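You operate a simulated robot arm through the tools that you are given. There is no shell and no other tool.

Carry out the task below with a simulated robot arm. There is one attempt and no reset: what you move stays moved.

JOB
Swap the empty mist bottle for the full plant food one and mist twice.
Fine: blue valve lever shut before the swap, open after; empty bottle in the small orange tray; change no other setting. Set down upright: clear bottle, what you pick out. Where these are worked on the way, their far stop is far enough and under half their travel is too little: blue valve lever.

It is judged by the outcome, as a careful person would: the job done as asked, and still so three seconds after it is handed in. It fails if anything else is knocked over, pushed out of place, dropped, spilled or broken.

ROBOT AND FRAMES
A 7-joint arm with a two-finger parallel gripper, fixed in place. Base frame: the origin is at the foot of the arm, x ahead of it, y to its left, z up. Units: mm, rad, N and s.
Its first joint turns from -2.304 to 2.304 rad. Payload 3.91 kg.
The TCP is the grasp point between the finger pads, 30 mm short of the fingertips. In the tool frame z runs along the fingers and y along their closing line. Largest opening 110 mm; finger width 20, thickness 10; the body of the gripper, 48 by 112 mm, starts 55 mm behind the TCP.
Orientation is that of the tool frame in the base frame, as [roll, pitch, yaw] about the fixed x, y, z axes, in that order (R = Rz(yaw) Ry(pitch) Rx(roll)). With the fingers straight down and closing along the base's y, the tool's x points along the base's -x, its y along +y and its z along -z.

CONTROLS
- The arm moves only by the tool apply_moves. Its argument "commands" is a list of rows, each a list of 6 numbers: the shift along the base's x, y, z in cm, then the turn, a rotation vector about the base's x, y, z in rad. In form: [[tx, ty, tz, rx, ry, rz], ...]. A call has 1 to 20 rows; each row shifts and turns the commanded pose from where the row before left it. "hand" is the gripper command, from -1 (shut) to 1 (fully open), values between in proportion, set as the call begins (left out, the last holds). A row lasts 0.2 s, in which the tool goes at most 50 mm and 0.15 rad; a call with a longer step from one row to the next is refused whole, and so is a gripper value outside its range. A pose out of reach is approached as far as the arm can. The call stops where the force on the tool passes 60 N (or 10 N more than at its start, if that is more) or the arm is blocked; 0.2 s more then pass. The fingers move at their own pace (about 108 mm/s each) and stop on an object; they squeeze with about 43 N. The grip force told is the motor's: it shows also when the fingers shut on nothing. Time passes only in rows, and 0.2 s behind the last, so rows that do not move let the fingers close. The reply holds the time, the measured pose of the TCP, the force on the tool along the base axes, the opening and the grip force, in the units named above and with some noise, with the torque about the TCP (base axes, N m) and any sound that the robot's microphone picked up, and new pictures: "views" is both (left out), scene, wrist or none.
- Cameras (640 x 400 px; columns grow to the right, rows downward): "scene" is fixed at [52, 640.3, 1419.2]; the picture's right is [-0.33, -0.94, 0.00], its down [-0.64, 0.23, -0.73] and it looks along [0.69, -0.24, -0.68] (base axes); focal length 333 px, centre (320, 200). "wrist" rides on the gripper at [72, 17, -103] in the tool frame; the picture's right is [-0.23, 0.97, 0.00], its down [-0.76, -0.18, -0.62] and it looks along [-0.61, -0.14, 0.78] (tool axes); focal length 222 px, centre (320, 200). There is no depth. A picture from a camera that has moved, and an enlarged one, comes with that camera's place and axes in the base frame and with its lens. The place of the scene camera against the robot may be out by one fixed shift of up to 25 mm in any direction.
- close_up(camera, box): a new picture of the part [left, top, right, bottom] of that camera's present view, enlarged. It takes no simulated time.
- job_done(): hands the job in; it is judged then, once.

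Nothing tells you positions but the pictures and the camera data. Unless the task says otherwise, let go and move clear before handing in.

The tools are called after "Call:" by a JSON object that holds its "name" and its "arguments". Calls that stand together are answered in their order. apply_moves: Moves the arm, as the interface text tells. Its arguments: {"type":"object","properties":{"commands":{"type":"array","items":{"type":"array","items":{"type":"number"}}},"hand":{"type":"number"},"views":{"type":"string","enum":["both","scene","wrist","none"]}},"required":["commands"]} The other tools are called the same way: close_up (camera, box) takes an enlarged picture of a part of a camera's view; job_done () hands the job in.

At the start:

```text
time_s: 0.0
ee_pos: [251.6, 438.4, 1124.1]
tool_rot: [3.14, -0.001, -3.139]
force: [-0.2, 0.2, 0.2]
moment: [-0.04, -0.02, 0.02]
finger_gap: 110.4
gripper_force: 0.2
```

scene: 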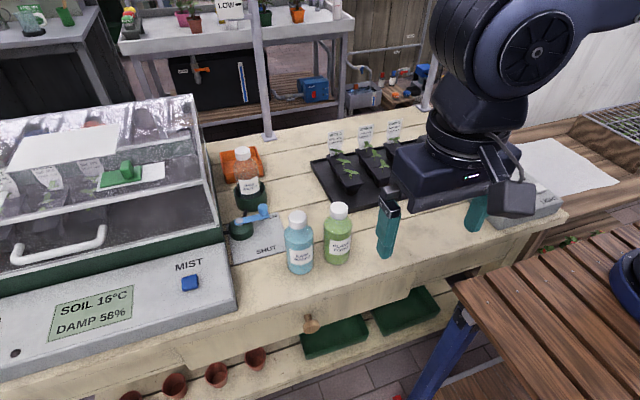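
wrist: 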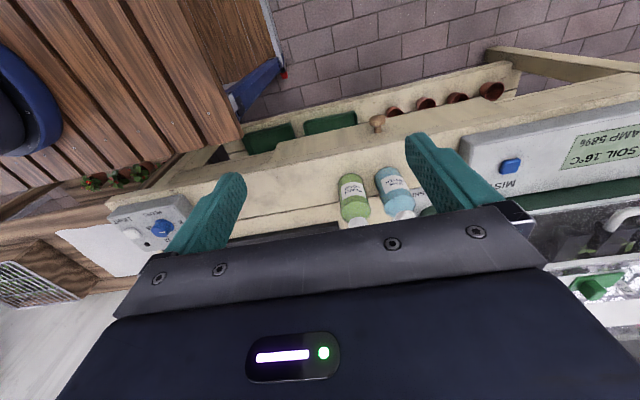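

I see a greenhouse bench with a propagator on the left, a valve with a blue lever, bottles and an orange tray. I'll take close-ups before moving anything.

Call:
{"name": "close_up", "arguments": {"camera": "scene", "box": [200, 130, 360, 290]}}

Call:
{"name": "close_up", "arguments": {"camera": "scene", "box": [0, 80, 320, 280]}}

Call:
{"name": "close_up", "arguments": {"camera": "scene", "box": [0, 220, 260, 390]}}

Call:
{"name": "close_up", "arguments": {"camera": "wrist", "box": [300, 140, 480, 250]}}

```text
2.50 times, centred on (280, 210) of scene
camera zoom: at [52.0, 640.3, 1419.2], right [-0.33, -0.94, 0.0], down [-0.64, 0.23, -0.73], along [0.69, -0.24, -0.68], focal length 832 px, centre (420, 175)
```

zoom: 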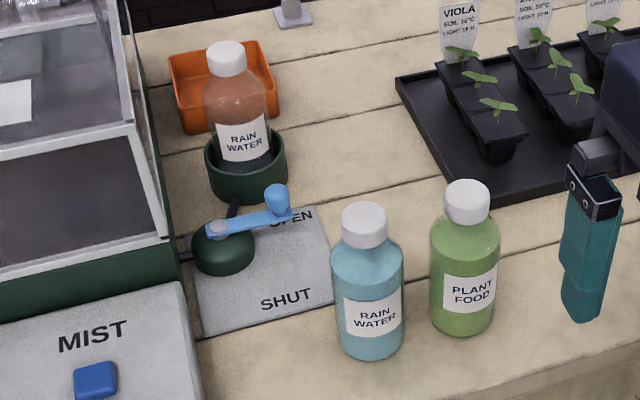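

```text
2.00 times, centred on (160, 180) of scene
camera zoom: at [52.0, 640.3, 1419.2], right [-0.33, -0.94, 0.0], down [-0.64, 0.23, -0.73], along [0.69, -0.24, -0.68], focal length 666 px, centre (640, 240)
```

zoom: 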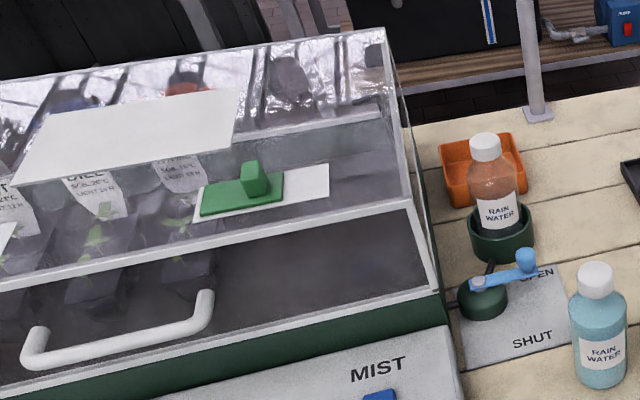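

```text
2.35 times, centred on (130, 305) of scene
camera zoom: at [52.0, 640.3, 1419.2], right [-0.33, -0.94, 0.0], down [-0.64, 0.23, -0.73], along [0.69, -0.24, -0.68], focal length 784 px, centre (767, -47)
```

zoom: 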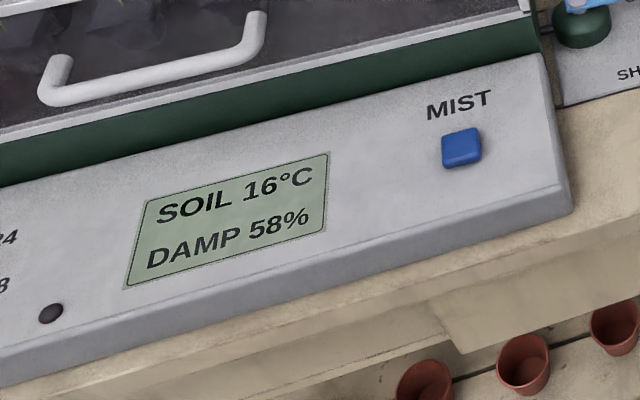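

```text
3.56 times, centred on (390, 195) of wrist
camera zoom: at [181.1, 457.2, 1227.3], right [0.23, 0.97, 0.0], down [0.76, -0.18, 0.62], along [0.61, -0.14, -0.78], focal length 790 px, centre (71, 218)
```

zoom: 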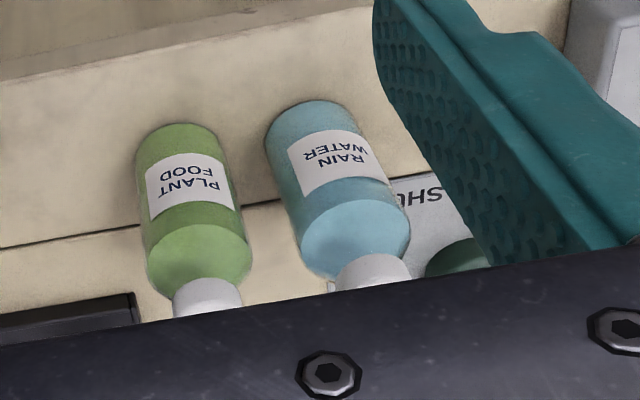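

The clear (amber) Rain Water bottle sits in the green dock, and the lever points at OPEN. The full Plant Food bottle is at about (457, 461), and the bench top is near z 825. Next I'll move the arm up over the bench to get accurate wrist views.

Call:
{"name": "apply_moves", "arguments": {"commands": [[4, 1, 1, 0, 0, 0], [4, 1, 1, 0, 0, 0], [4, 1, 1, 0, 0, 0], [4, 1, 1, 0, 0, 0], [4, 1, 1, 0, 0, 0], [4, 1, 0, 0, 0, 0], [4, 1, 0, 0, 0, 0], [0, 0, 0, 0, 0, 0]], "hand": 1}}

```text
time_s: 1.8
ee_pos: [534.0, 510.2, 1174.0]
tool_rot: [3.141, 0.0, 3.141]
force: [-0.4, 0.0, 1.2]
moment: [0.0, -0.03, 0.01]
finger_gap: 109.8
gripper_force: 0.0
camera wrist: at [461.6, 528.3, 1277.3], right [0.23, 0.97, 0.0], down [0.76, -0.18, 0.62], along [0.61, -0.14, -0.78], focal length 222 px, centre (320, 200)
```

scene: 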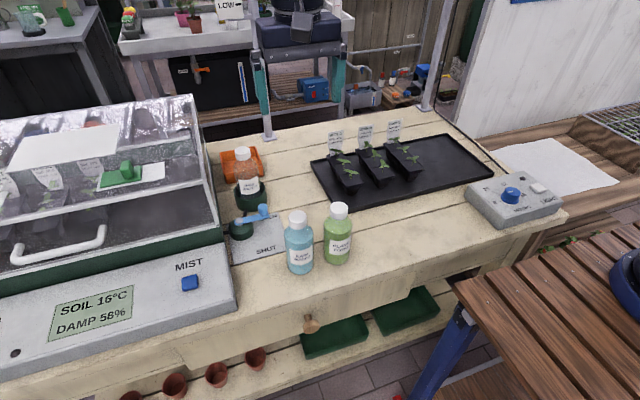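
wrist: 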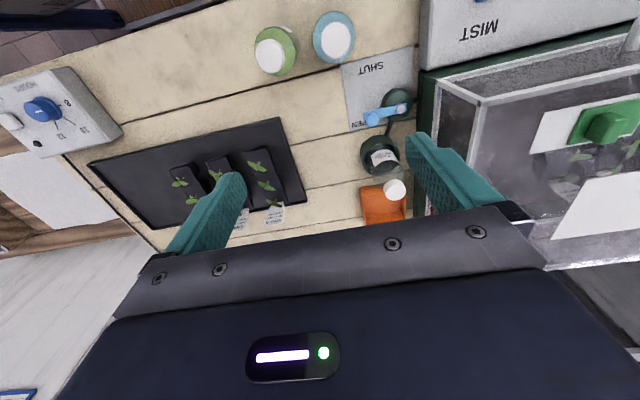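

The wrist view now shows the whole bench from above. I'll enlarge it for measurements.

Call:
{"name": "close_up", "arguments": {"camera": "wrist", "box": [240, 0, 440, 125]}}

Call:
{"name": "close_up", "arguments": {"camera": "wrist", "box": [310, 70, 470, 230]}}

Call:
{"name": "close_up", "arguments": {"camera": "wrist", "box": [400, 0, 640, 150]}}

Call:
{"name": "close_up", "arguments": {"camera": "scene", "box": [200, 130, 360, 290]}}

```text
3.20 times, centred on (340, 62) of wrist
camera zoom: at [461.6, 528.3, 1277.3], right [0.23, 0.97, 0.0], down [0.76, -0.18, 0.62], along [0.61, -0.14, -0.78], focal length 711 px, centre (256, 640)
```

zoom: 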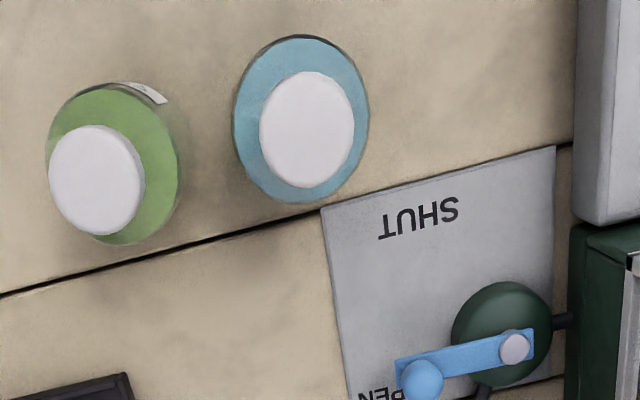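

```text
2.50 times, centred on (390, 150) of wrist
camera zoom: at [461.6, 528.3, 1277.3], right [0.23, 0.97, 0.0], down [0.76, -0.18, 0.62], along [0.61, -0.14, -0.78], focal length 555 px, centre (145, 325)
```

zoom: 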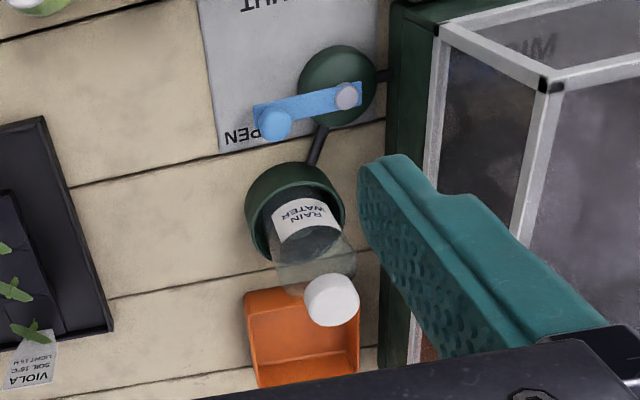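

```text
2.67 times, centred on (520, 75) of wrist
camera zoom: at [461.6, 528.3, 1277.3], right [0.23, 0.97, 0.0], down [0.76, -0.18, 0.62], along [0.61, -0.14, -0.78], focal length 592 px, centre (-213, 533)
```

zoom: 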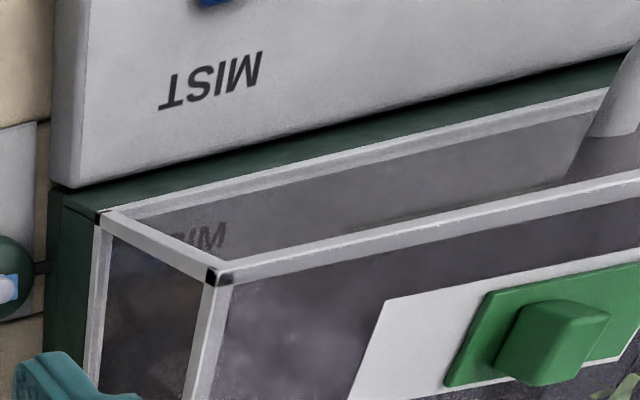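

```text
2.50 times, centred on (280, 210) of scene
camera zoom: at [52.0, 640.3, 1419.2], right [-0.33, -0.94, 0.0], down [-0.64, 0.23, -0.73], along [0.69, -0.24, -0.68], focal length 832 px, centre (420, 175)
```

zoom: 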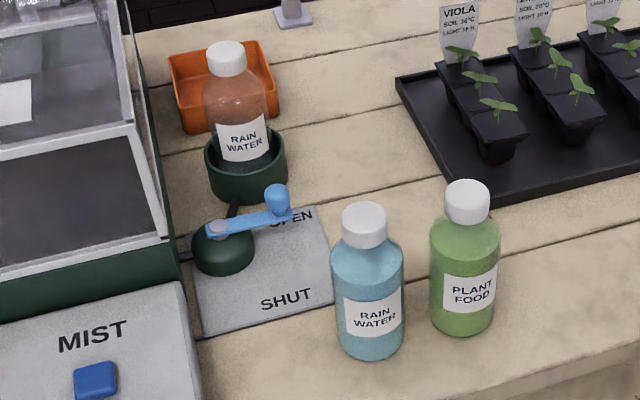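

Bottle and dock positions are roughly fixed now. I'll move to a second viewpoint so I can triangulate heights using only the wrist camera.

Call:
{"name": "apply_moves", "arguments": {"commands": [[4, -1, -2, 0, 0, 0], [4, -1, -2, 0, 0, 0], [4, -1, -2, 0, 0, 0], [0, 0, 0, 0, 0, 0]], "views": "wrist"}}

Call:
{"name": "close_up", "arguments": {"camera": "wrist", "box": [300, 40, 460, 140]}}

Call:
{"name": "close_up", "arguments": {"camera": "wrist", "box": [320, 110, 480, 210]}}

Call:
{"name": "close_up", "arguments": {"camera": "wrist", "box": [240, 0, 400, 100]}}

```text
time_s: 2.8
ee_pos: [653.1, 480.2, 1113.6]
tool_rot: [-3.141, 0.0, -3.141]
force: [-0.6, -1.1, -0.1]
moment: [-0.01, 0.02, 0.03]
finger_gap: 109.9
gripper_force: 0.2
camera wrist: at [580.9, 497.4, 1216.9], right [0.23, 0.97, 0.0], down [0.76, -0.18, 0.62], along [0.61, -0.14, -0.78], focal length 222 px, centre (320, 200)
```

wrist: 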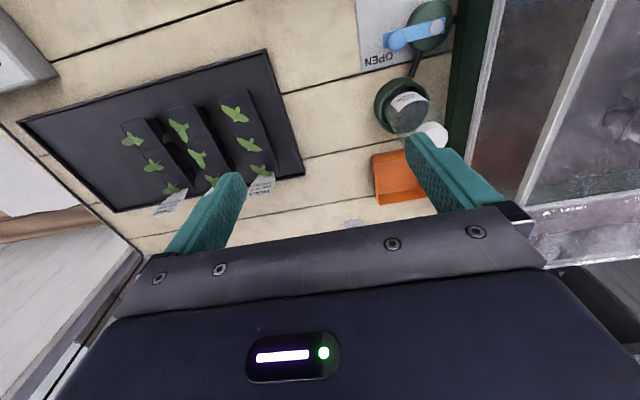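

```text
4.00 times, centred on (380, 90) of wrist
camera zoom: at [580.9, 497.4, 1216.9], right [0.23, 0.97, 0.0], down [0.76, -0.18, 0.62], along [0.61, -0.14, -0.78], focal length 888 px, centre (80, 640)
```

zoom: 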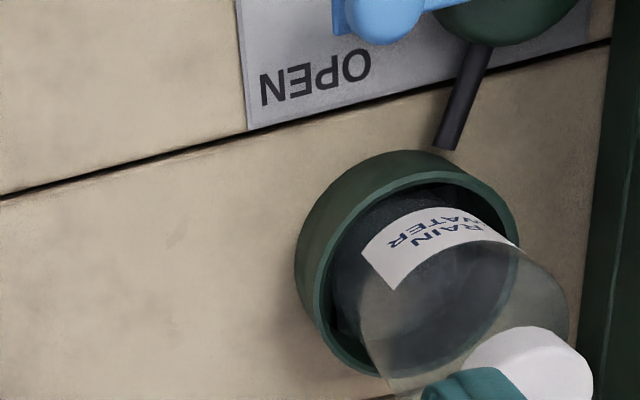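

```text
4.00 times, centred on (400, 160) of wrist
camera zoom: at [580.9, 497.4, 1216.9], right [0.23, 0.97, 0.0], down [0.76, -0.18, 0.62], along [0.61, -0.14, -0.78], focal length 888 px, centre (0, 360)
```

zoom: 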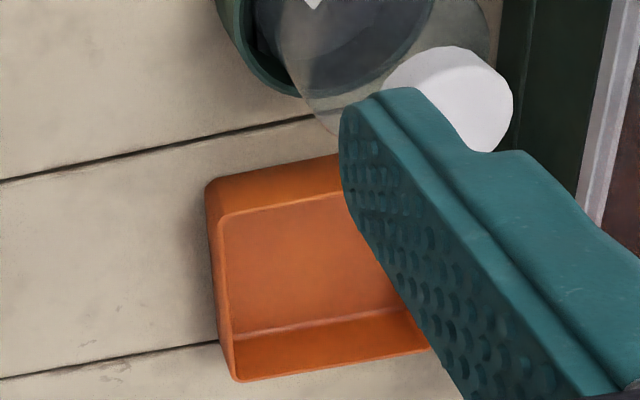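

```text
4.00 times, centred on (320, 50) of wrist
camera zoom: at [580.9, 497.4, 1216.9], right [0.23, 0.97, 0.0], down [0.76, -0.18, 0.62], along [0.61, -0.14, -0.78], focal length 888 px, centre (320, 800)
```

zoom: 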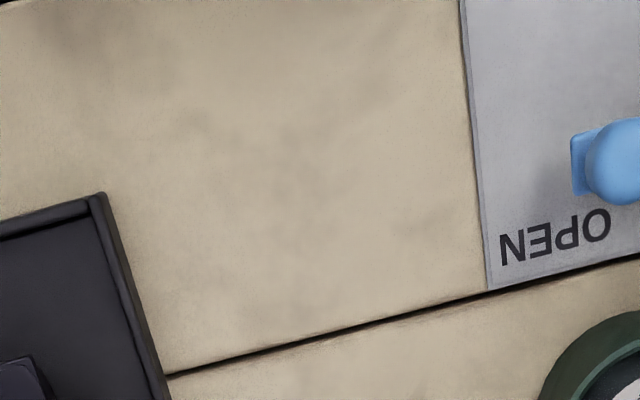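

From the two wrist views, I put the bench top at z≈790, the dock at about (727, 612) and the tray at x 823–938, y 552–660. The bottles are about 57 mm wide and 158 mm tall. Next I'll shut the fingers and go lower near the lever to measure it.

Call:
{"name": "apply_moves", "arguments": {"commands": [[-2, 4, -3, 0, 0, 0], [-2, 4, -3, 0, 0, 0], [-1.3, 3, -3, 0, 0, 0], [0, 0, -4, 0, 0, 0], [0, 0, 0, 0, 0, 0]], "hand": -1}}

Call:
{"name": "close_up", "arguments": {"camera": "wrist", "box": [280, 60, 440, 160]}}

Call:
{"name": "close_up", "arguments": {"camera": "wrist", "box": [300, 0, 460, 100]}}

```text
refused: row 1 steps farther than a row can; nothing moved
```

```text
4.00 times, centred on (360, 110) of wrist
camera zoom: at [580.9, 497.4, 1216.9], right [0.23, 0.97, 0.0], down [0.76, -0.18, 0.62], along [0.61, -0.14, -0.78], focal length 888 px, centre (160, 560)
```

zoom: 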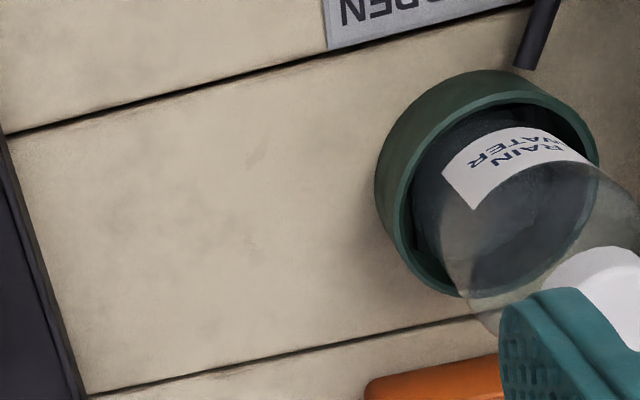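

```text
4.00 times, centred on (380, 50) of wrist
camera zoom: at [580.9, 497.4, 1216.9], right [0.23, 0.97, 0.0], down [0.76, -0.18, 0.62], along [0.61, -0.14, -0.78], focal length 888 px, centre (80, 800)
```

zoom: 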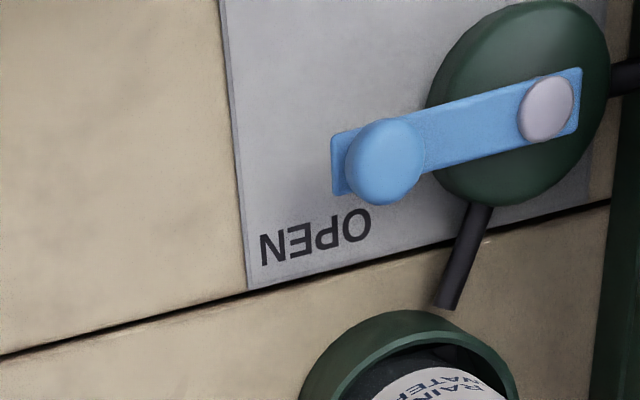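

The lever pivots at about (623, 649) and its knob is at (622, 591, top about 855), pointing along −y at OPEN. I'll shut the fingers and come down on the +x side of the knob, staying clear of the dock.

Call:
{"name": "apply_moves", "arguments": {"commands": [[0, 4, -2, 0, 0, 0], [0, 4, -2, 0, 0, 0], [0, 3, -3, 0, 0, 0], [0, 0, -4.4, 0, 0, 0], [0, 0, 0, 0, 0, 0]], "hand": -1}}

Call:
{"name": "close_up", "arguments": {"camera": "wrist", "box": [220, 60, 420, 185]}}

Call:
{"name": "close_up", "arguments": {"camera": "scene", "box": [180, 110, 340, 210]}}

```text
time_s: 4.0
ee_pos: [653.4, 589.8, 998.9]
tool_rot: [-3.141, -0.001, -3.141]
force: [0.2, 0.7, 0.2]
moment: [-0.01, 0.01, 0.0]
finger_gap: 0.1
gripper_force: 38.2
camera wrist: at [581.1, 606.4, 1102.2], right [0.23, 0.97, 0.0], down [0.76, -0.18, 0.62], along [0.61, -0.14, -0.78], focal length 222 px, centre (320, 200)
```

scene: 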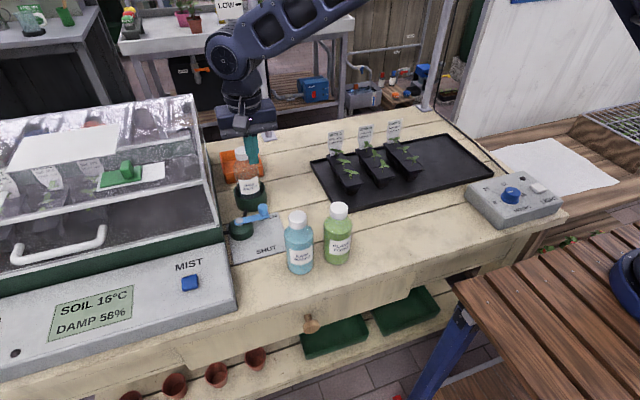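
wrist: 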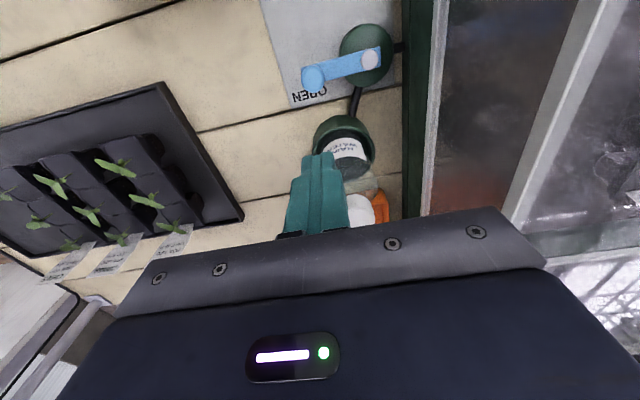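

```text
3.20 times, centred on (320, 122) of wrist
camera zoom: at [581.1, 606.4, 1102.2], right [0.23, 0.97, 0.0], down [0.76, -0.18, 0.62], along [0.61, -0.14, -0.78], focal length 711 px, centre (320, 448)
```

zoom: 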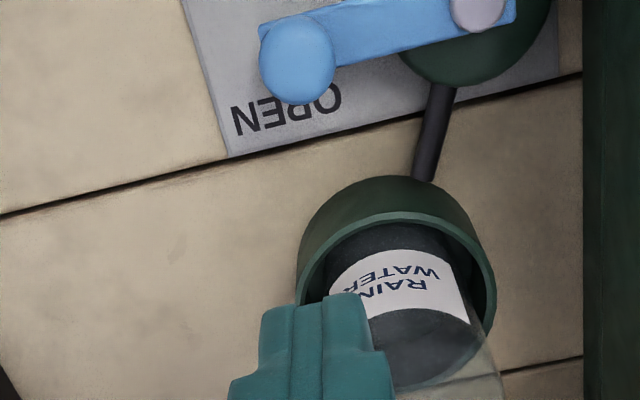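

```text
4.00 times, centred on (260, 160) of scene
camera zoom: at [52.0, 640.3, 1419.2], right [-0.33, -0.94, 0.0], down [-0.64, 0.23, -0.73], along [0.69, -0.24, -0.68], focal length 1332 px, centre (560, 360)
```

zoom: 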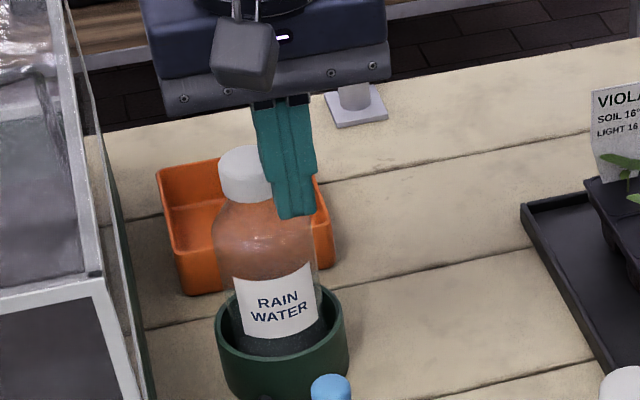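

The fingers are shut and directly behind the knob on the +x side, with clearance to the dock rim. I'll lower the tips to about z 830 and check the view before pushing.

Call:
{"name": "apply_moves", "arguments": {"commands": [[0, 0, -4, 0, 0, 0], [0, 0, -4, 0, 0, 0], [0, 0, -3.5, 0, 0, 0], [0, 0, -2.4, 0, 0, 0], [0, 0, 0, 0, 0, 0]], "hand": -1}}

Call:
{"name": "close_up", "arguments": {"camera": "scene", "box": [180, 150, 340, 250]}}

Call:
{"name": "close_up", "arguments": {"camera": "wrist", "box": [220, 60, 420, 185]}}

```text
time_s: 5.2
ee_pos: [653.1, 590.9, 860.9]
tool_rot: [3.14, 0.001, 3.142]
force: [-0.5, 0.4, -0.7]
moment: [0.01, 0.0, 0.01]
finger_gap: 0.1
gripper_force: 38.1
camera wrist: at [581.3, 607.4, 963.8], right [0.23, 0.97, 0.0], down [0.76, -0.18, 0.62], along [0.61, -0.14, -0.78], focal length 222 px, centre (320, 200)
```

scene: 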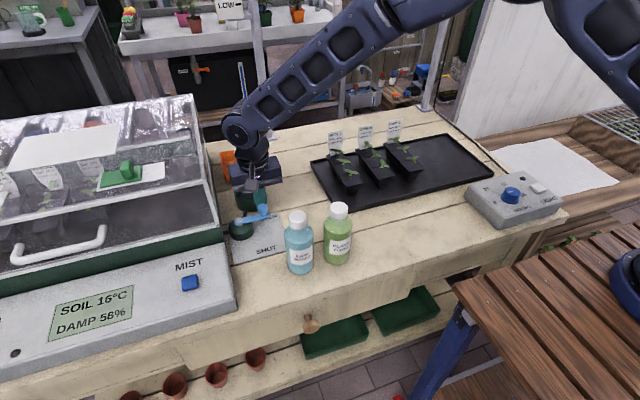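
wrist: 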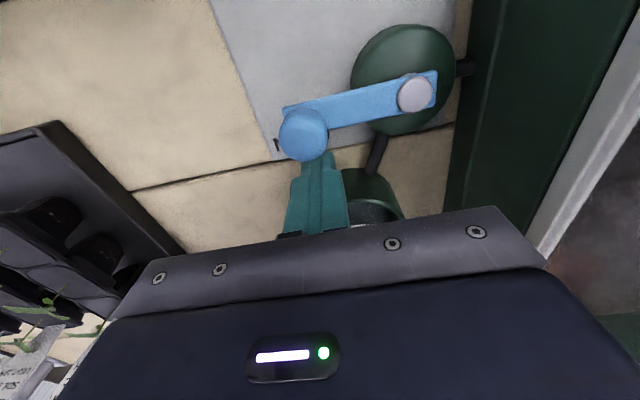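

```text
4.00 times, centred on (260, 200) of scene
camera zoom: at [52.0, 640.3, 1419.2], right [-0.33, -0.94, 0.0], down [-0.64, 0.23, -0.73], along [0.69, -0.24, -0.68], focal length 1332 px, centre (560, 200)
```

zoom: 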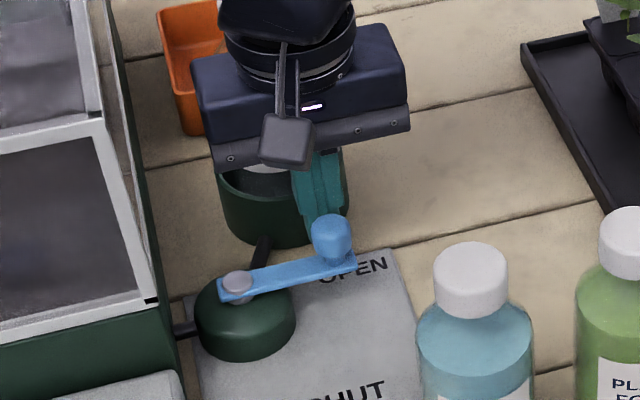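

```text
3.20 times, centred on (320, 122) of wrist
camera zoom: at [581.3, 607.4, 963.8], right [0.23, 0.97, 0.0], down [0.76, -0.18, 0.62], along [0.61, -0.14, -0.78], focal length 711 px, centre (320, 448)
```

zoom: 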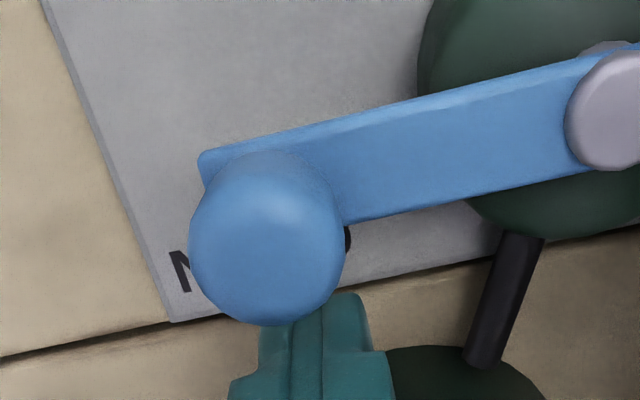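

The tips are behind the knob. I'll sweep it along its arc toward SHUT and watch the force.

Call:
{"name": "apply_moves", "arguments": {"commands": [[-1.0, -0.1, 0, 0, 0, 0], [-1.3, -0.4, 0, 0, 0, 0], [-1.6, 0, 0, 0, 0, 0], [-1.57, 0.47, 0, 0, 0, 0], [0, 0, 0, 0, 0, 0]], "hand": -1}}

Call:
{"name": "close_up", "arguments": {"camera": "scene", "box": [180, 150, 340, 250]}}

```text
time_s: 6.4
ee_pos: [598.5, 587.9, 861.7]
tool_rot: [3.14, 0.0, 3.141]
force: [0.1, 0.3, 0.2]
moment: [0.0, -0.02, -0.01]
finger_gap: 0.0
gripper_force: 38.0
camera wrist: at [525.7, 606.8, 964.3], right [0.23, 0.97, 0.0], down [0.76, -0.18, 0.62], along [0.61, -0.14, -0.78], focal length 222 px, centre (320, 200)
```

scene: 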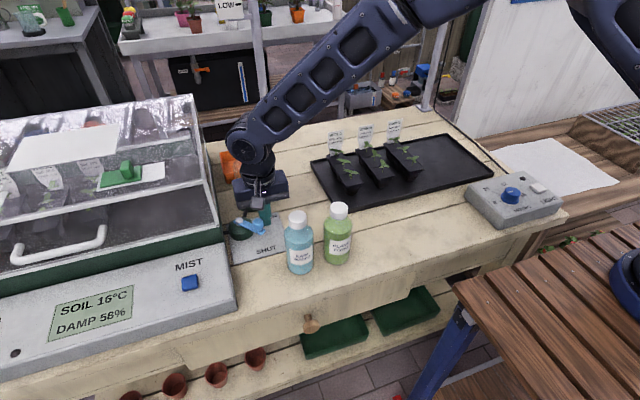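
wrist: 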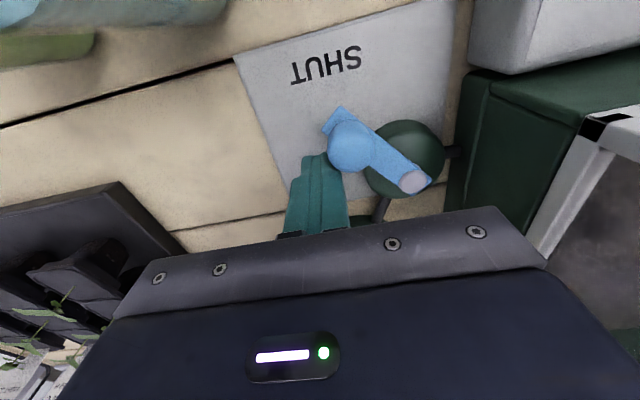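

```text
4.00 times, centred on (260, 200) of scene
camera zoom: at [52.0, 640.3, 1419.2], right [-0.33, -0.94, 0.0], down [-0.64, 0.23, -0.73], along [0.69, -0.24, -0.68], focal length 1332 px, centre (560, 200)
```

zoom: 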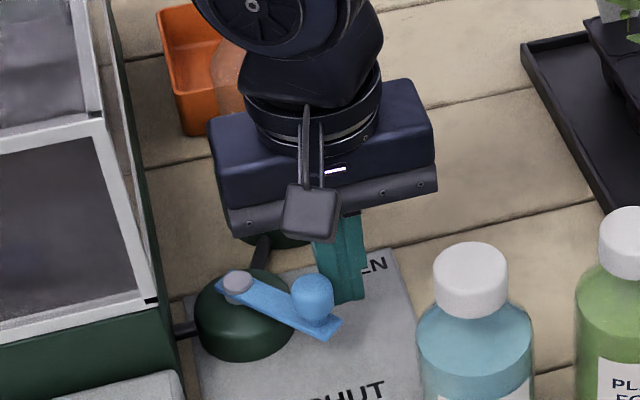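

The lever turns freely and is about halfway. I'll continue along the arc to its shut stop.

Call:
{"name": "apply_moves", "arguments": {"commands": [[-0.75, 0.4, 0, 0, 0, 0], [-0.65, 0.45, 0, 0, 0, 0], [-0.6, 0.55, 0, 0, 0, 0], [-0.5, 0.6, 0, 0, 0, 0], [-0.45, 0.7, 0, 0, 0, 0], [0, 0, 0, 0, 0, 0]], "hand": -1}}

Call:
{"name": "close_up", "arguments": {"camera": "scene", "box": [180, 170, 340, 270]}}

```text
time_s: 7.8
ee_pos: [568.1, 616.9, 861.4]
tool_rot: [-3.141, 0.0, 3.141]
force: [-0.3, 0.2, -0.6]
moment: [0.02, 0.01, -0.02]
finger_gap: 0.0
gripper_force: 37.7
camera wrist: at [496.8, 633.8, 964.3], right [0.23, 0.97, 0.0], down [0.76, -0.18, 0.62], along [0.61, -0.14, -0.78], focal length 222 px, centre (320, 200)
```

scene: 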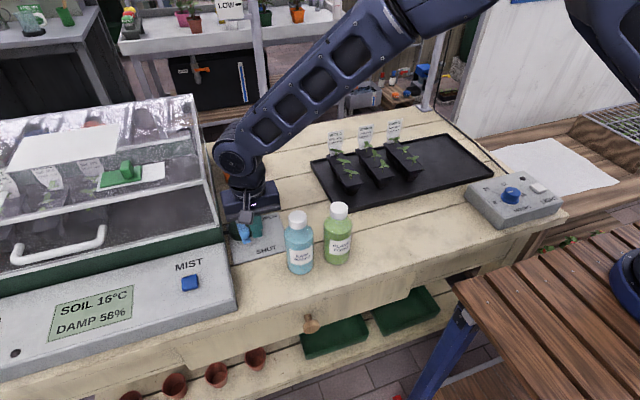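
wrist: 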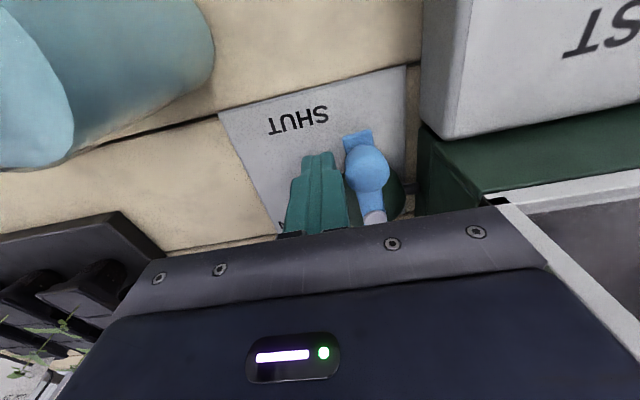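

```text
4.00 times, centred on (260, 220) of scene
camera zoom: at [52.0, 640.3, 1419.2], right [-0.33, -0.94, 0.0], down [-0.64, 0.23, -0.73], along [0.69, -0.24, -0.68], focal length 1332 px, centre (560, 120)
```

zoom: 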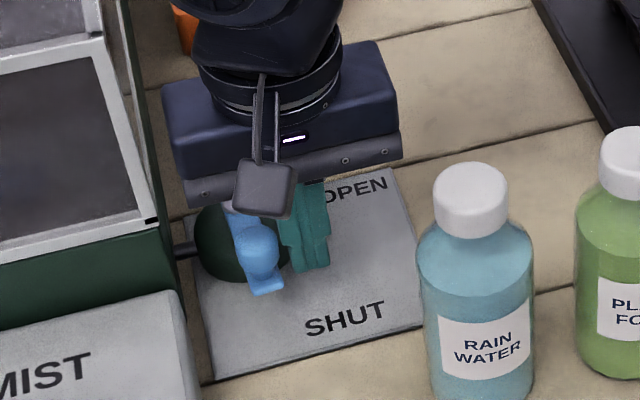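

The lever now points nearly along −x. I'll push in small steps until I feel the stop, keeping the gripper body clear of the propagator.

Call:
{"name": "apply_moves", "arguments": {"commands": [[-0.2, 0.4, 0, 0, 0, 0], [-0.1, 0.4, 0, 0, 0, 0], [0, 0.3, 0, 0, 0, 0], [0, 0, 0, 0, 0, 0]], "hand": -1}}

Call:
{"name": "close_up", "arguments": {"camera": "scene", "box": [180, 170, 340, 270]}}

Call:
{"name": "close_up", "arguments": {"camera": "wrist", "box": [260, 60, 580, 260]}}

```text
time_s: 8.8
ee_pos: [564.6, 624.7, 859.7]
tool_rot: [-3.138, -0.002, 3.14]
force: [-10.7, -47.4, 6.0]
moment: [0.22, 0.0, 0.32]
finger_gap: 0.0
gripper_force: 37.3
camera wrist: at [494.5, 642.2, 963.9], right [0.23, 0.97, 0.0], down [0.76, -0.18, 0.62], along [0.61, -0.15, -0.78], focal length 222 px, centre (320, 200)
```

scene: 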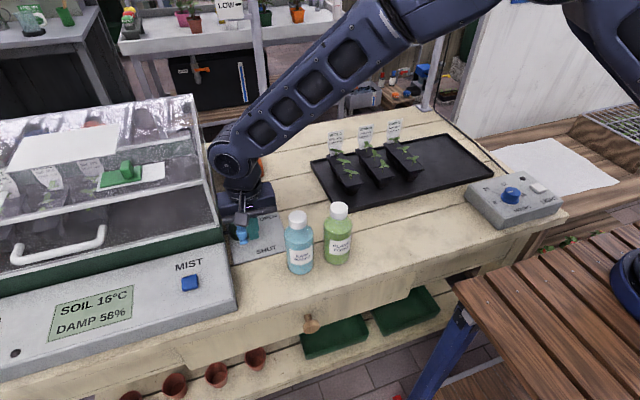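
wrist: 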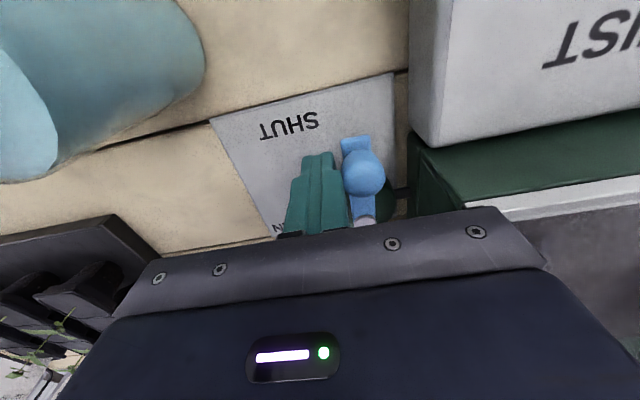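

```text
4.00 times, centred on (260, 220) of scene
camera zoom: at [52.0, 640.3, 1419.2], right [-0.33, -0.94, 0.0], down [-0.64, 0.23, -0.73], along [0.69, -0.24, -0.68], focal length 1332 px, centre (560, 120)
```

zoom: 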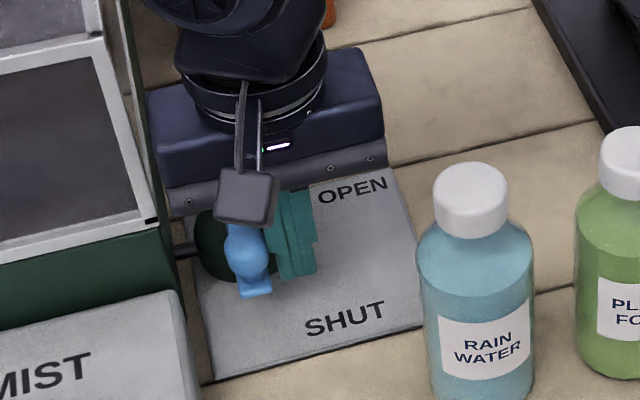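

```text
2.00 times, centred on (420, 160) of wrist
camera zoom: at [494.5, 642.2, 963.9], right [0.23, 0.97, 0.0], down [0.76, -0.18, 0.62], along [0.61, -0.15, -0.78], focal length 444 px, centre (120, 280)
```

zoom: 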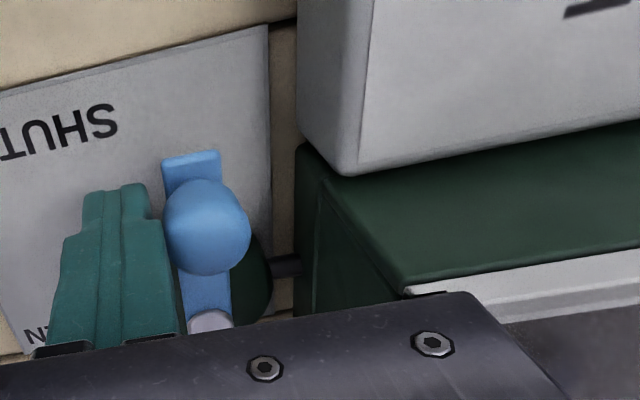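

I felt about 47 N at knob height with the lever at 90°, so the valve is shut. I'll back off, rise, open the fingers partway and turn to face the dock radially.

Call:
{"name": "apply_moves", "arguments": {"commands": [[0, -1.5, 0, 0, 0, 0], [0, -1.0, 0, 0, 0, 0], [0, 0, 4.5, 0, 0, 0], [0, 0, 4.5, 0, 0, 0], [0, 0, 4.5, 0, 0, 0], [0, 0, 4.5, 0, 0, 0], [3, 0, 2, 0, 0, 0.14], [3.5, 0, 0, 0, 0, 0.14], [3, 0, 0, 0, 0, 0.14], [3, 0, 0, 0, 0, 0.14], [2.5, 0, 0, 0, 0, 0.138], [0, 0, 0, 0, 0, 0]], "hand": -1}}

Call:
{"name": "close_up", "arguments": {"camera": "scene", "box": [180, 150, 340, 250]}}

Call:
{"name": "close_up", "arguments": {"camera": "wrist", "box": [220, 40, 460, 190]}}

```text
time_s: 11.4
ee_pos: [714.9, 602.4, 1061.3]
tool_rot: [-3.141, 0.002, -2.441]
force: [-0.2, -0.5, 1.2]
moment: [0.01, -0.01, 0.0]
finger_gap: 0.1
gripper_force: 37.8
camera wrist: at [650.1, 569.3, 1164.8], right [-0.45, 0.89, 0.0], down [0.7, 0.35, 0.62], along [0.56, 0.28, -0.78], focal length 222 px, centre (320, 200)
```

scene: 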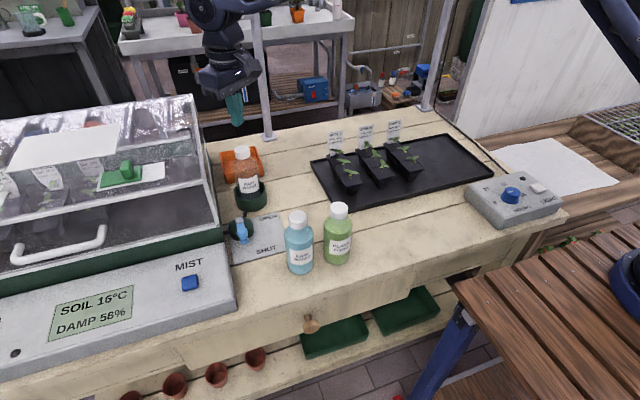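
wrist: 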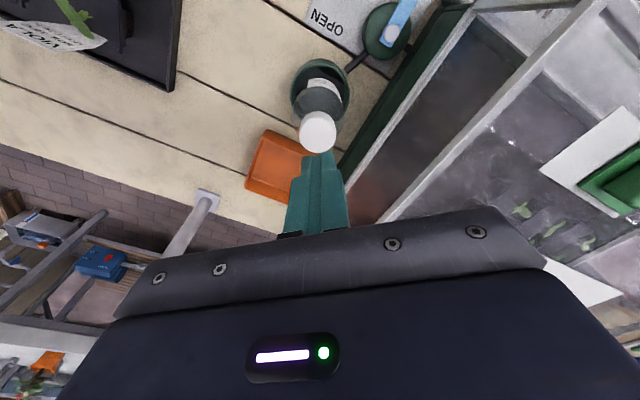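

```text
4.00 times, centred on (260, 200) of scene
camera zoom: at [52.0, 640.3, 1419.2], right [-0.33, -0.94, 0.0], down [-0.64, 0.23, -0.73], along [0.69, -0.24, -0.68], focal length 1332 px, centre (560, 200)
```

zoom: 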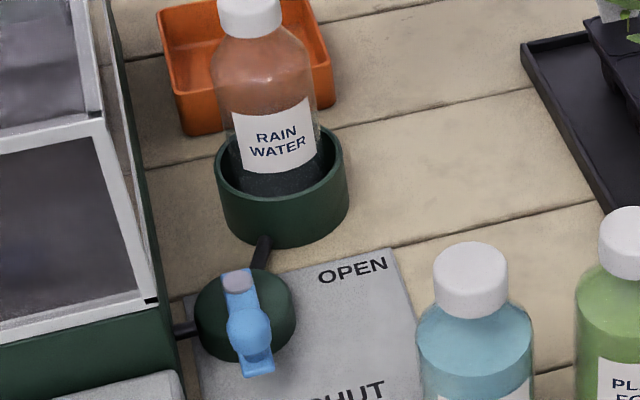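

```text
2.67 times, centred on (340, 115) of wrist
camera zoom: at [650.1, 569.3, 1164.8], right [-0.45, 0.89, 0.0], down [0.7, 0.35, 0.62], along [0.56, 0.28, -0.78], focal length 592 px, centre (267, 427)
```

zoom: 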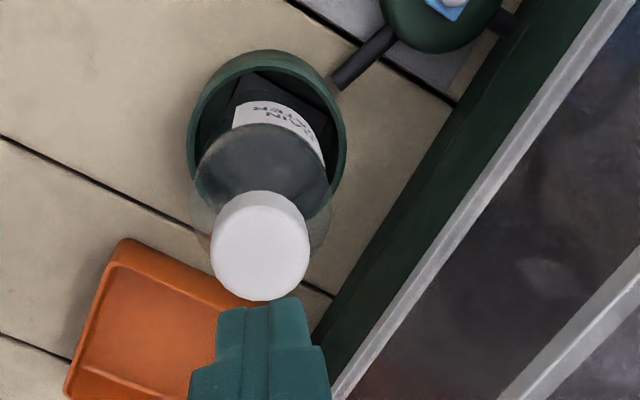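

The valve lever now points at its SHUT end. Before grasping the empty bottle, I'll test how far the arm reaches over the tray while the hand is empty.

Call:
{"name": "apply_moves", "arguments": {"commands": [[4, -0.3, 0, 0, 0, 0], [4, -0.3, 0, 0, 0, 0], [4, -0.3, 0, 0, 0, 0], [3.5, -0.3, 0, 0, 0, 0], [0, 0, 0, 0, 0, 0], [0, 0, 0, 0, 0, 0]], "hand": -1}}

Call:
{"name": "close_up", "arguments": {"camera": "wrist", "box": [220, 20, 460, 220]}}

```text
time_s: 12.8
ee_pos: [870.5, 592.2, 1059.9]
tool_rot: [3.141, 0.0, -2.443]
force: [0.6, 0.2, -0.2]
moment: [0.03, 0.02, 0.02]
finger_gap: 0.0
gripper_force: 37.9
camera wrist: at [804.5, 558.0, 1163.6], right [-0.45, 0.89, 0.0], down [0.7, 0.35, 0.62], along [0.56, 0.28, -0.78], focal length 222 px, centre (320, 200)
```

scene: 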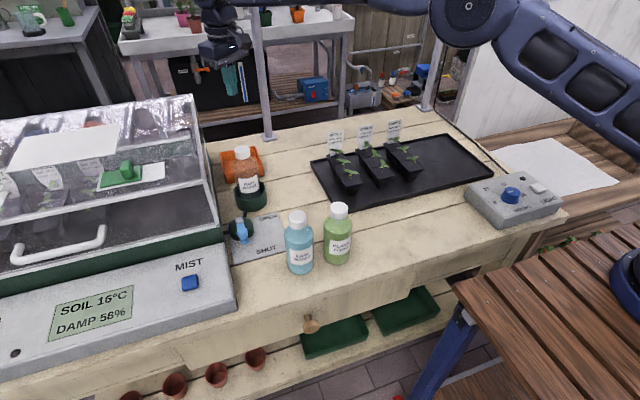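
wrist: 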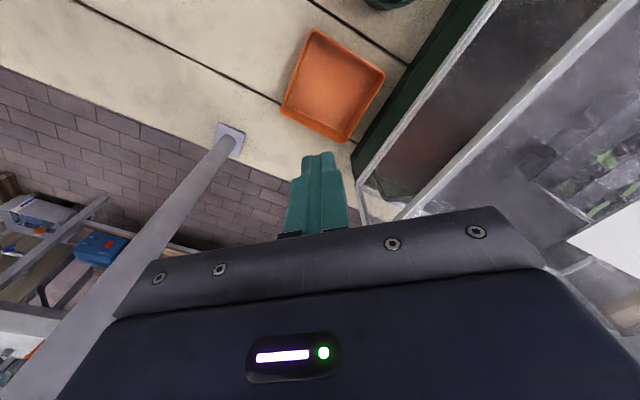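

```text
2.00 times, centred on (340, 120) of wrist
camera zoom: at [804.5, 558.0, 1163.6], right [-0.45, 0.89, 0.0], down [0.7, 0.35, 0.62], along [0.56, 0.28, -0.78], focal length 444 px, centre (280, 360)
```

zoom: 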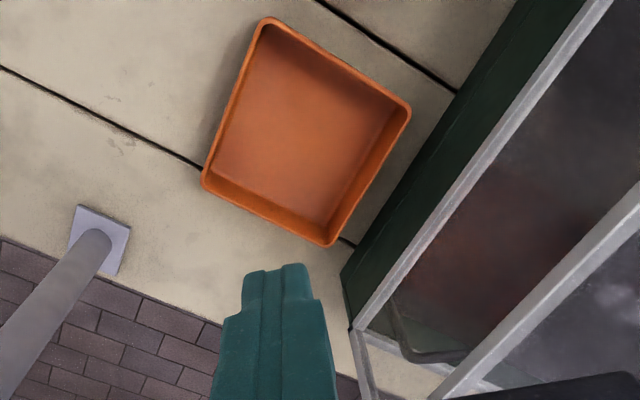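

The arm reaches over the tray with a vertical tool. The tray rim is at x 814–922, y 554–663, with its centre at about (868, 608). I'll check that the release height is also reachable here while empty-handed.

Call:
{"name": "apply_moves", "arguments": {"commands": [[-0.3, 0.6, -2.5, 0, 0, 0], [-0.3, 0.4, -3, 0, 0, 0], [0, 0, -3, 0, 0, 0], [0, 0, -2, 0, 0, 0], [0, 0, 0, 0, 0, 0], [0, 0, 0, 0, 0, 0]], "hand": -1}}

Call:
{"name": "close_up", "arguments": {"camera": "scene", "box": [180, 90, 340, 190]}}

Call:
{"name": "close_up", "arguments": {"camera": "wrist", "box": [220, 20, 460, 220]}}

```text
time_s: 14.2
ee_pos: [864.1, 600.9, 956.6]
tool_rot: [3.141, 0.0, -2.443]
force: [0.1, -0.5, 0.1]
moment: [-0.02, -0.02, -0.01]
finger_gap: 0.0
gripper_force: 37.4
camera wrist: at [799.1, 567.6, 1059.1], right [-0.45, 0.89, 0.0], down [0.7, 0.35, 0.62], along [0.56, 0.28, -0.78], focal length 222 px, centre (320, 200)
```

scene: 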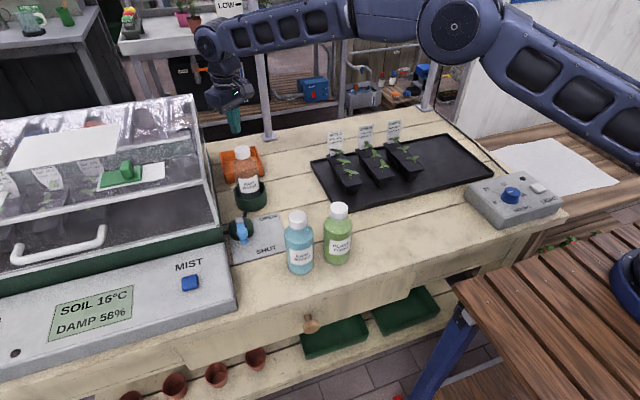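
wrist: 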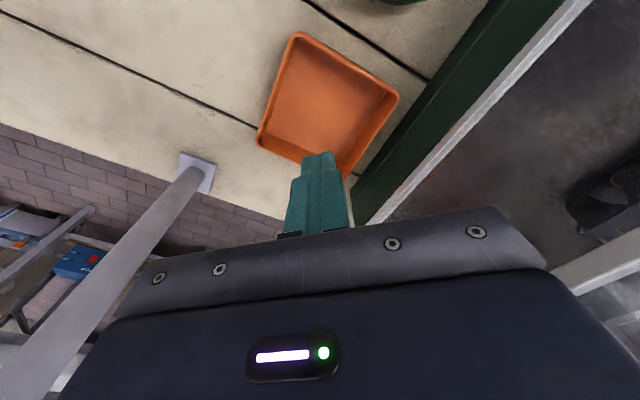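

```text
4.00 times, centred on (260, 140) of scene
camera zoom: at [52.0, 640.3, 1419.2], right [-0.33, -0.94, 0.0], down [-0.64, 0.23, -0.73], along [0.69, -0.24, -0.68], focal length 1332 px, centre (560, 440)
```

zoom: 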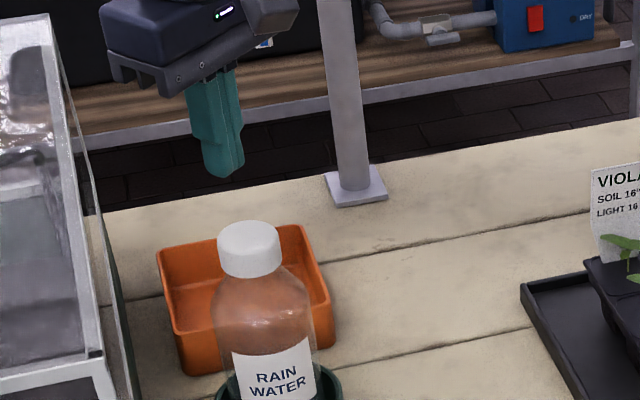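

```text
2.00 times, centred on (340, 120) of wrist
camera zoom: at [799.1, 567.6, 1059.1], right [-0.45, 0.89, 0.0], down [0.7, 0.35, 0.62], along [0.56, 0.28, -0.78], focal length 444 px, centre (280, 360)
```

zoom: 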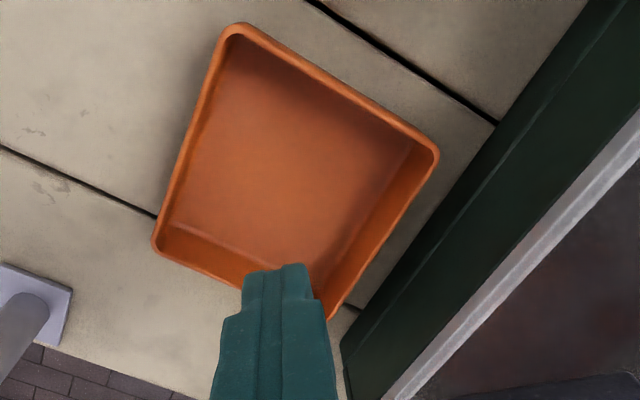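

The release height over the tray is reachable with a vertical tool. Now I'll rise, open the fingers to about 70 mm and hover over the empty bottle in the dock.

Call:
{"name": "apply_moves", "arguments": {"commands": [[0, 0, 4, 0, 0, 0], [0, 0, 4, 0, 0, 0], [0, 0, 2.5, 0, 0, 0], [-4.5, 0.2, 0, 0, 0, 0], [-4.5, 0.2, 0, 0, 0, 0], [-4.6, 0.2, 0, 0, 0, 0], [0, 0, -2.5, 0, 0, 0], [0, 0, 0, 0, 0, 0]], "hand": 0.3}}

Call:
{"name": "close_up", "arguments": {"camera": "wrist", "box": [220, 40, 460, 190]}}

Call:
{"name": "close_up", "arguments": {"camera": "scene", "box": [180, 90, 340, 190]}}

```text
time_s: 16.0
ee_pos: [730.0, 606.9, 1037.6]
tool_rot: [3.141, 0.0, -2.445]
force: [-0.9, -0.4, 0.1]
moment: [0.0, -0.02, -0.02]
finger_gap: 71.6
gripper_force: 0.1
camera wrist: at [663.6, 572.7, 1140.1], right [-0.45, 0.89, 0.0], down [0.7, 0.35, 0.62], along [0.56, 0.28, -0.78], focal length 222 px, centre (320, 200)
```

scene: 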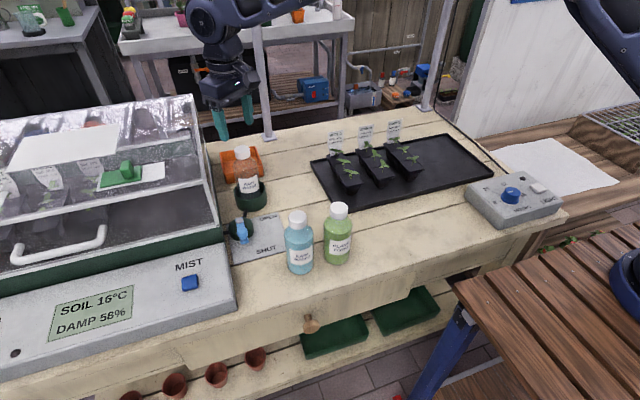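
wrist: 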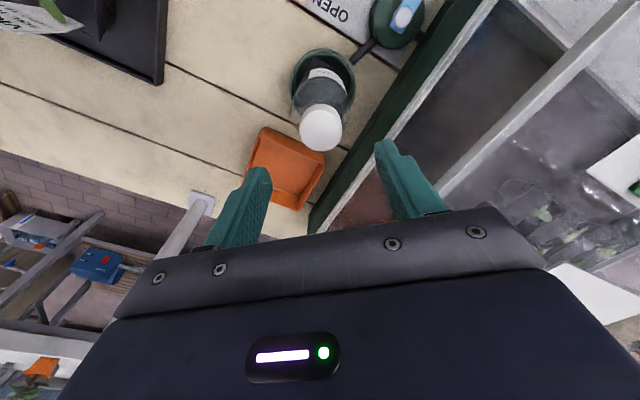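

```text
2.67 times, centred on (340, 115) of wrist
camera zoom: at [663.6, 572.7, 1140.1], right [-0.45, 0.89, 0.0], down [0.7, 0.35, 0.62], along [0.56, 0.28, -0.78], focal length 592 px, centre (267, 427)
```

zoom: 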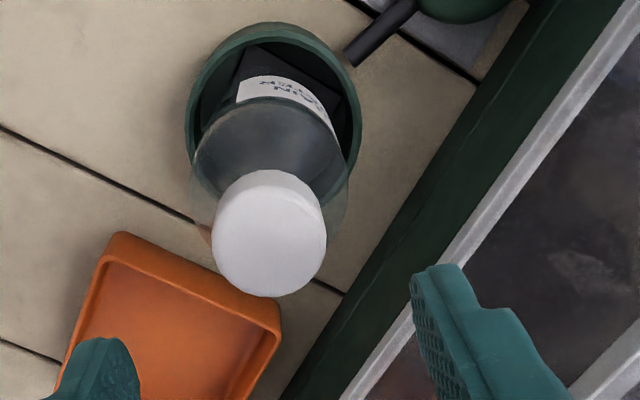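

```text
4.00 times, centred on (260, 140) of scene
camera zoom: at [52.0, 640.3, 1419.2], right [-0.33, -0.94, 0.0], down [-0.64, 0.23, -0.73], along [0.69, -0.24, -0.68], focal length 1332 px, centre (560, 440)
```

zoom: 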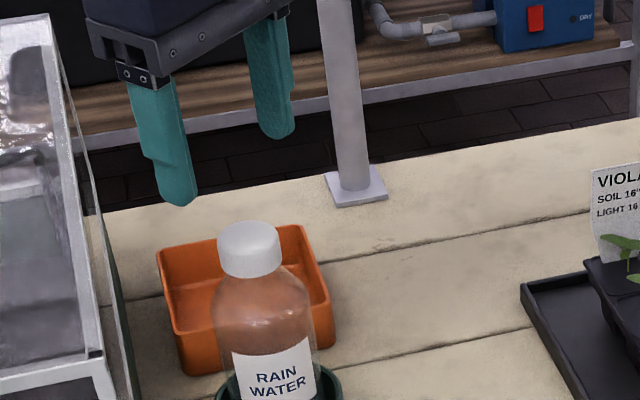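

The cap is centred under the open fingers, with its top at z≈958. I'll descend to TCP z≈961 so the pads cover the cap, then check before closing.

Call:
{"name": "apply_moves", "arguments": {"commands": [[-0.1, -0.1, -2.6, 0, 0, 0], [0, 0, -2.6, 0, 0, 0], [0, 0, -2.4, 0, 0, 0], [0, 0, 0, 0, 0, 0]], "hand": 0.3}}

Call:
{"name": "close_up", "arguments": {"camera": "wrist", "box": [220, 60, 460, 210]}}

Call:
{"name": "close_up", "arguments": {"camera": "scene", "box": [180, 110, 340, 210]}}

```text
time_s: 17.0
ee_pos: [727.6, 605.5, 960.2]
tool_rot: [3.141, 0.001, -2.443]
force: [0.1, -0.3, -0.4]
moment: [0.02, 0.03, -0.01]
finger_gap: 71.4
gripper_force: 0.1
camera wrist: at [662.6, 572.2, 1063.6], right [-0.45, 0.89, 0.0], down [0.7, 0.35, 0.62], along [0.56, 0.28, -0.78], focal length 222 px, centre (320, 200)
```

scene: 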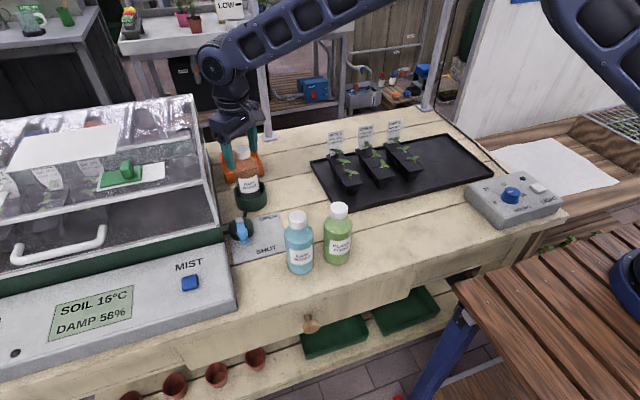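
wrist: 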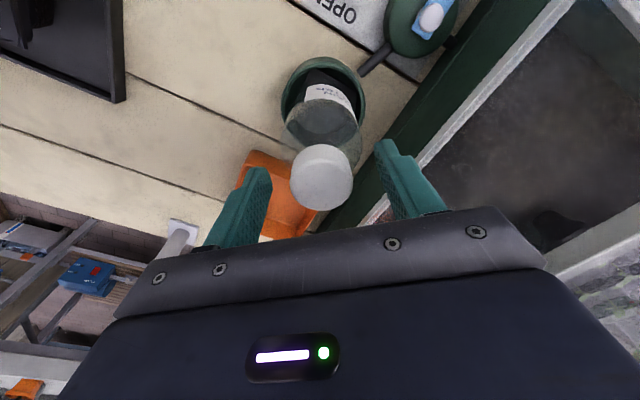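

```text
2.67 times, centred on (340, 135) of wrist
camera zoom: at [662.6, 572.2, 1063.6], right [-0.45, 0.89, 0.0], down [0.7, 0.35, 0.62], along [0.56, 0.28, -0.78], focal length 592 px, centre (267, 373)
```

zoom: 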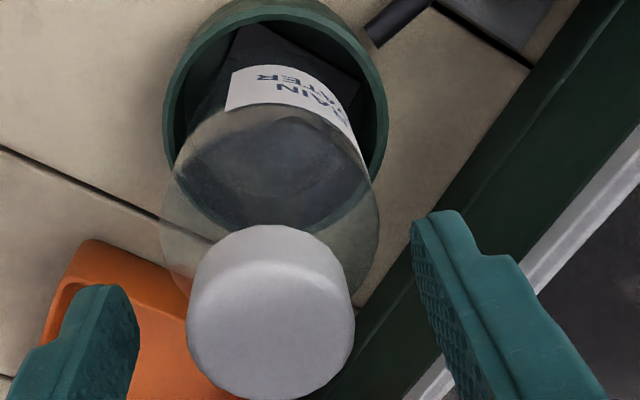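

```text
4.00 times, centred on (260, 160) of scene
camera zoom: at [52.0, 640.3, 1419.2], right [-0.33, -0.94, 0.0], down [-0.64, 0.23, -0.73], along [0.69, -0.24, -0.68], focal length 1332 px, centre (560, 360)
```

zoom: 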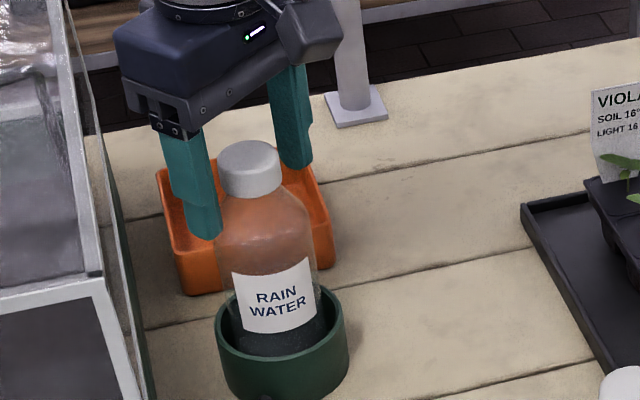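

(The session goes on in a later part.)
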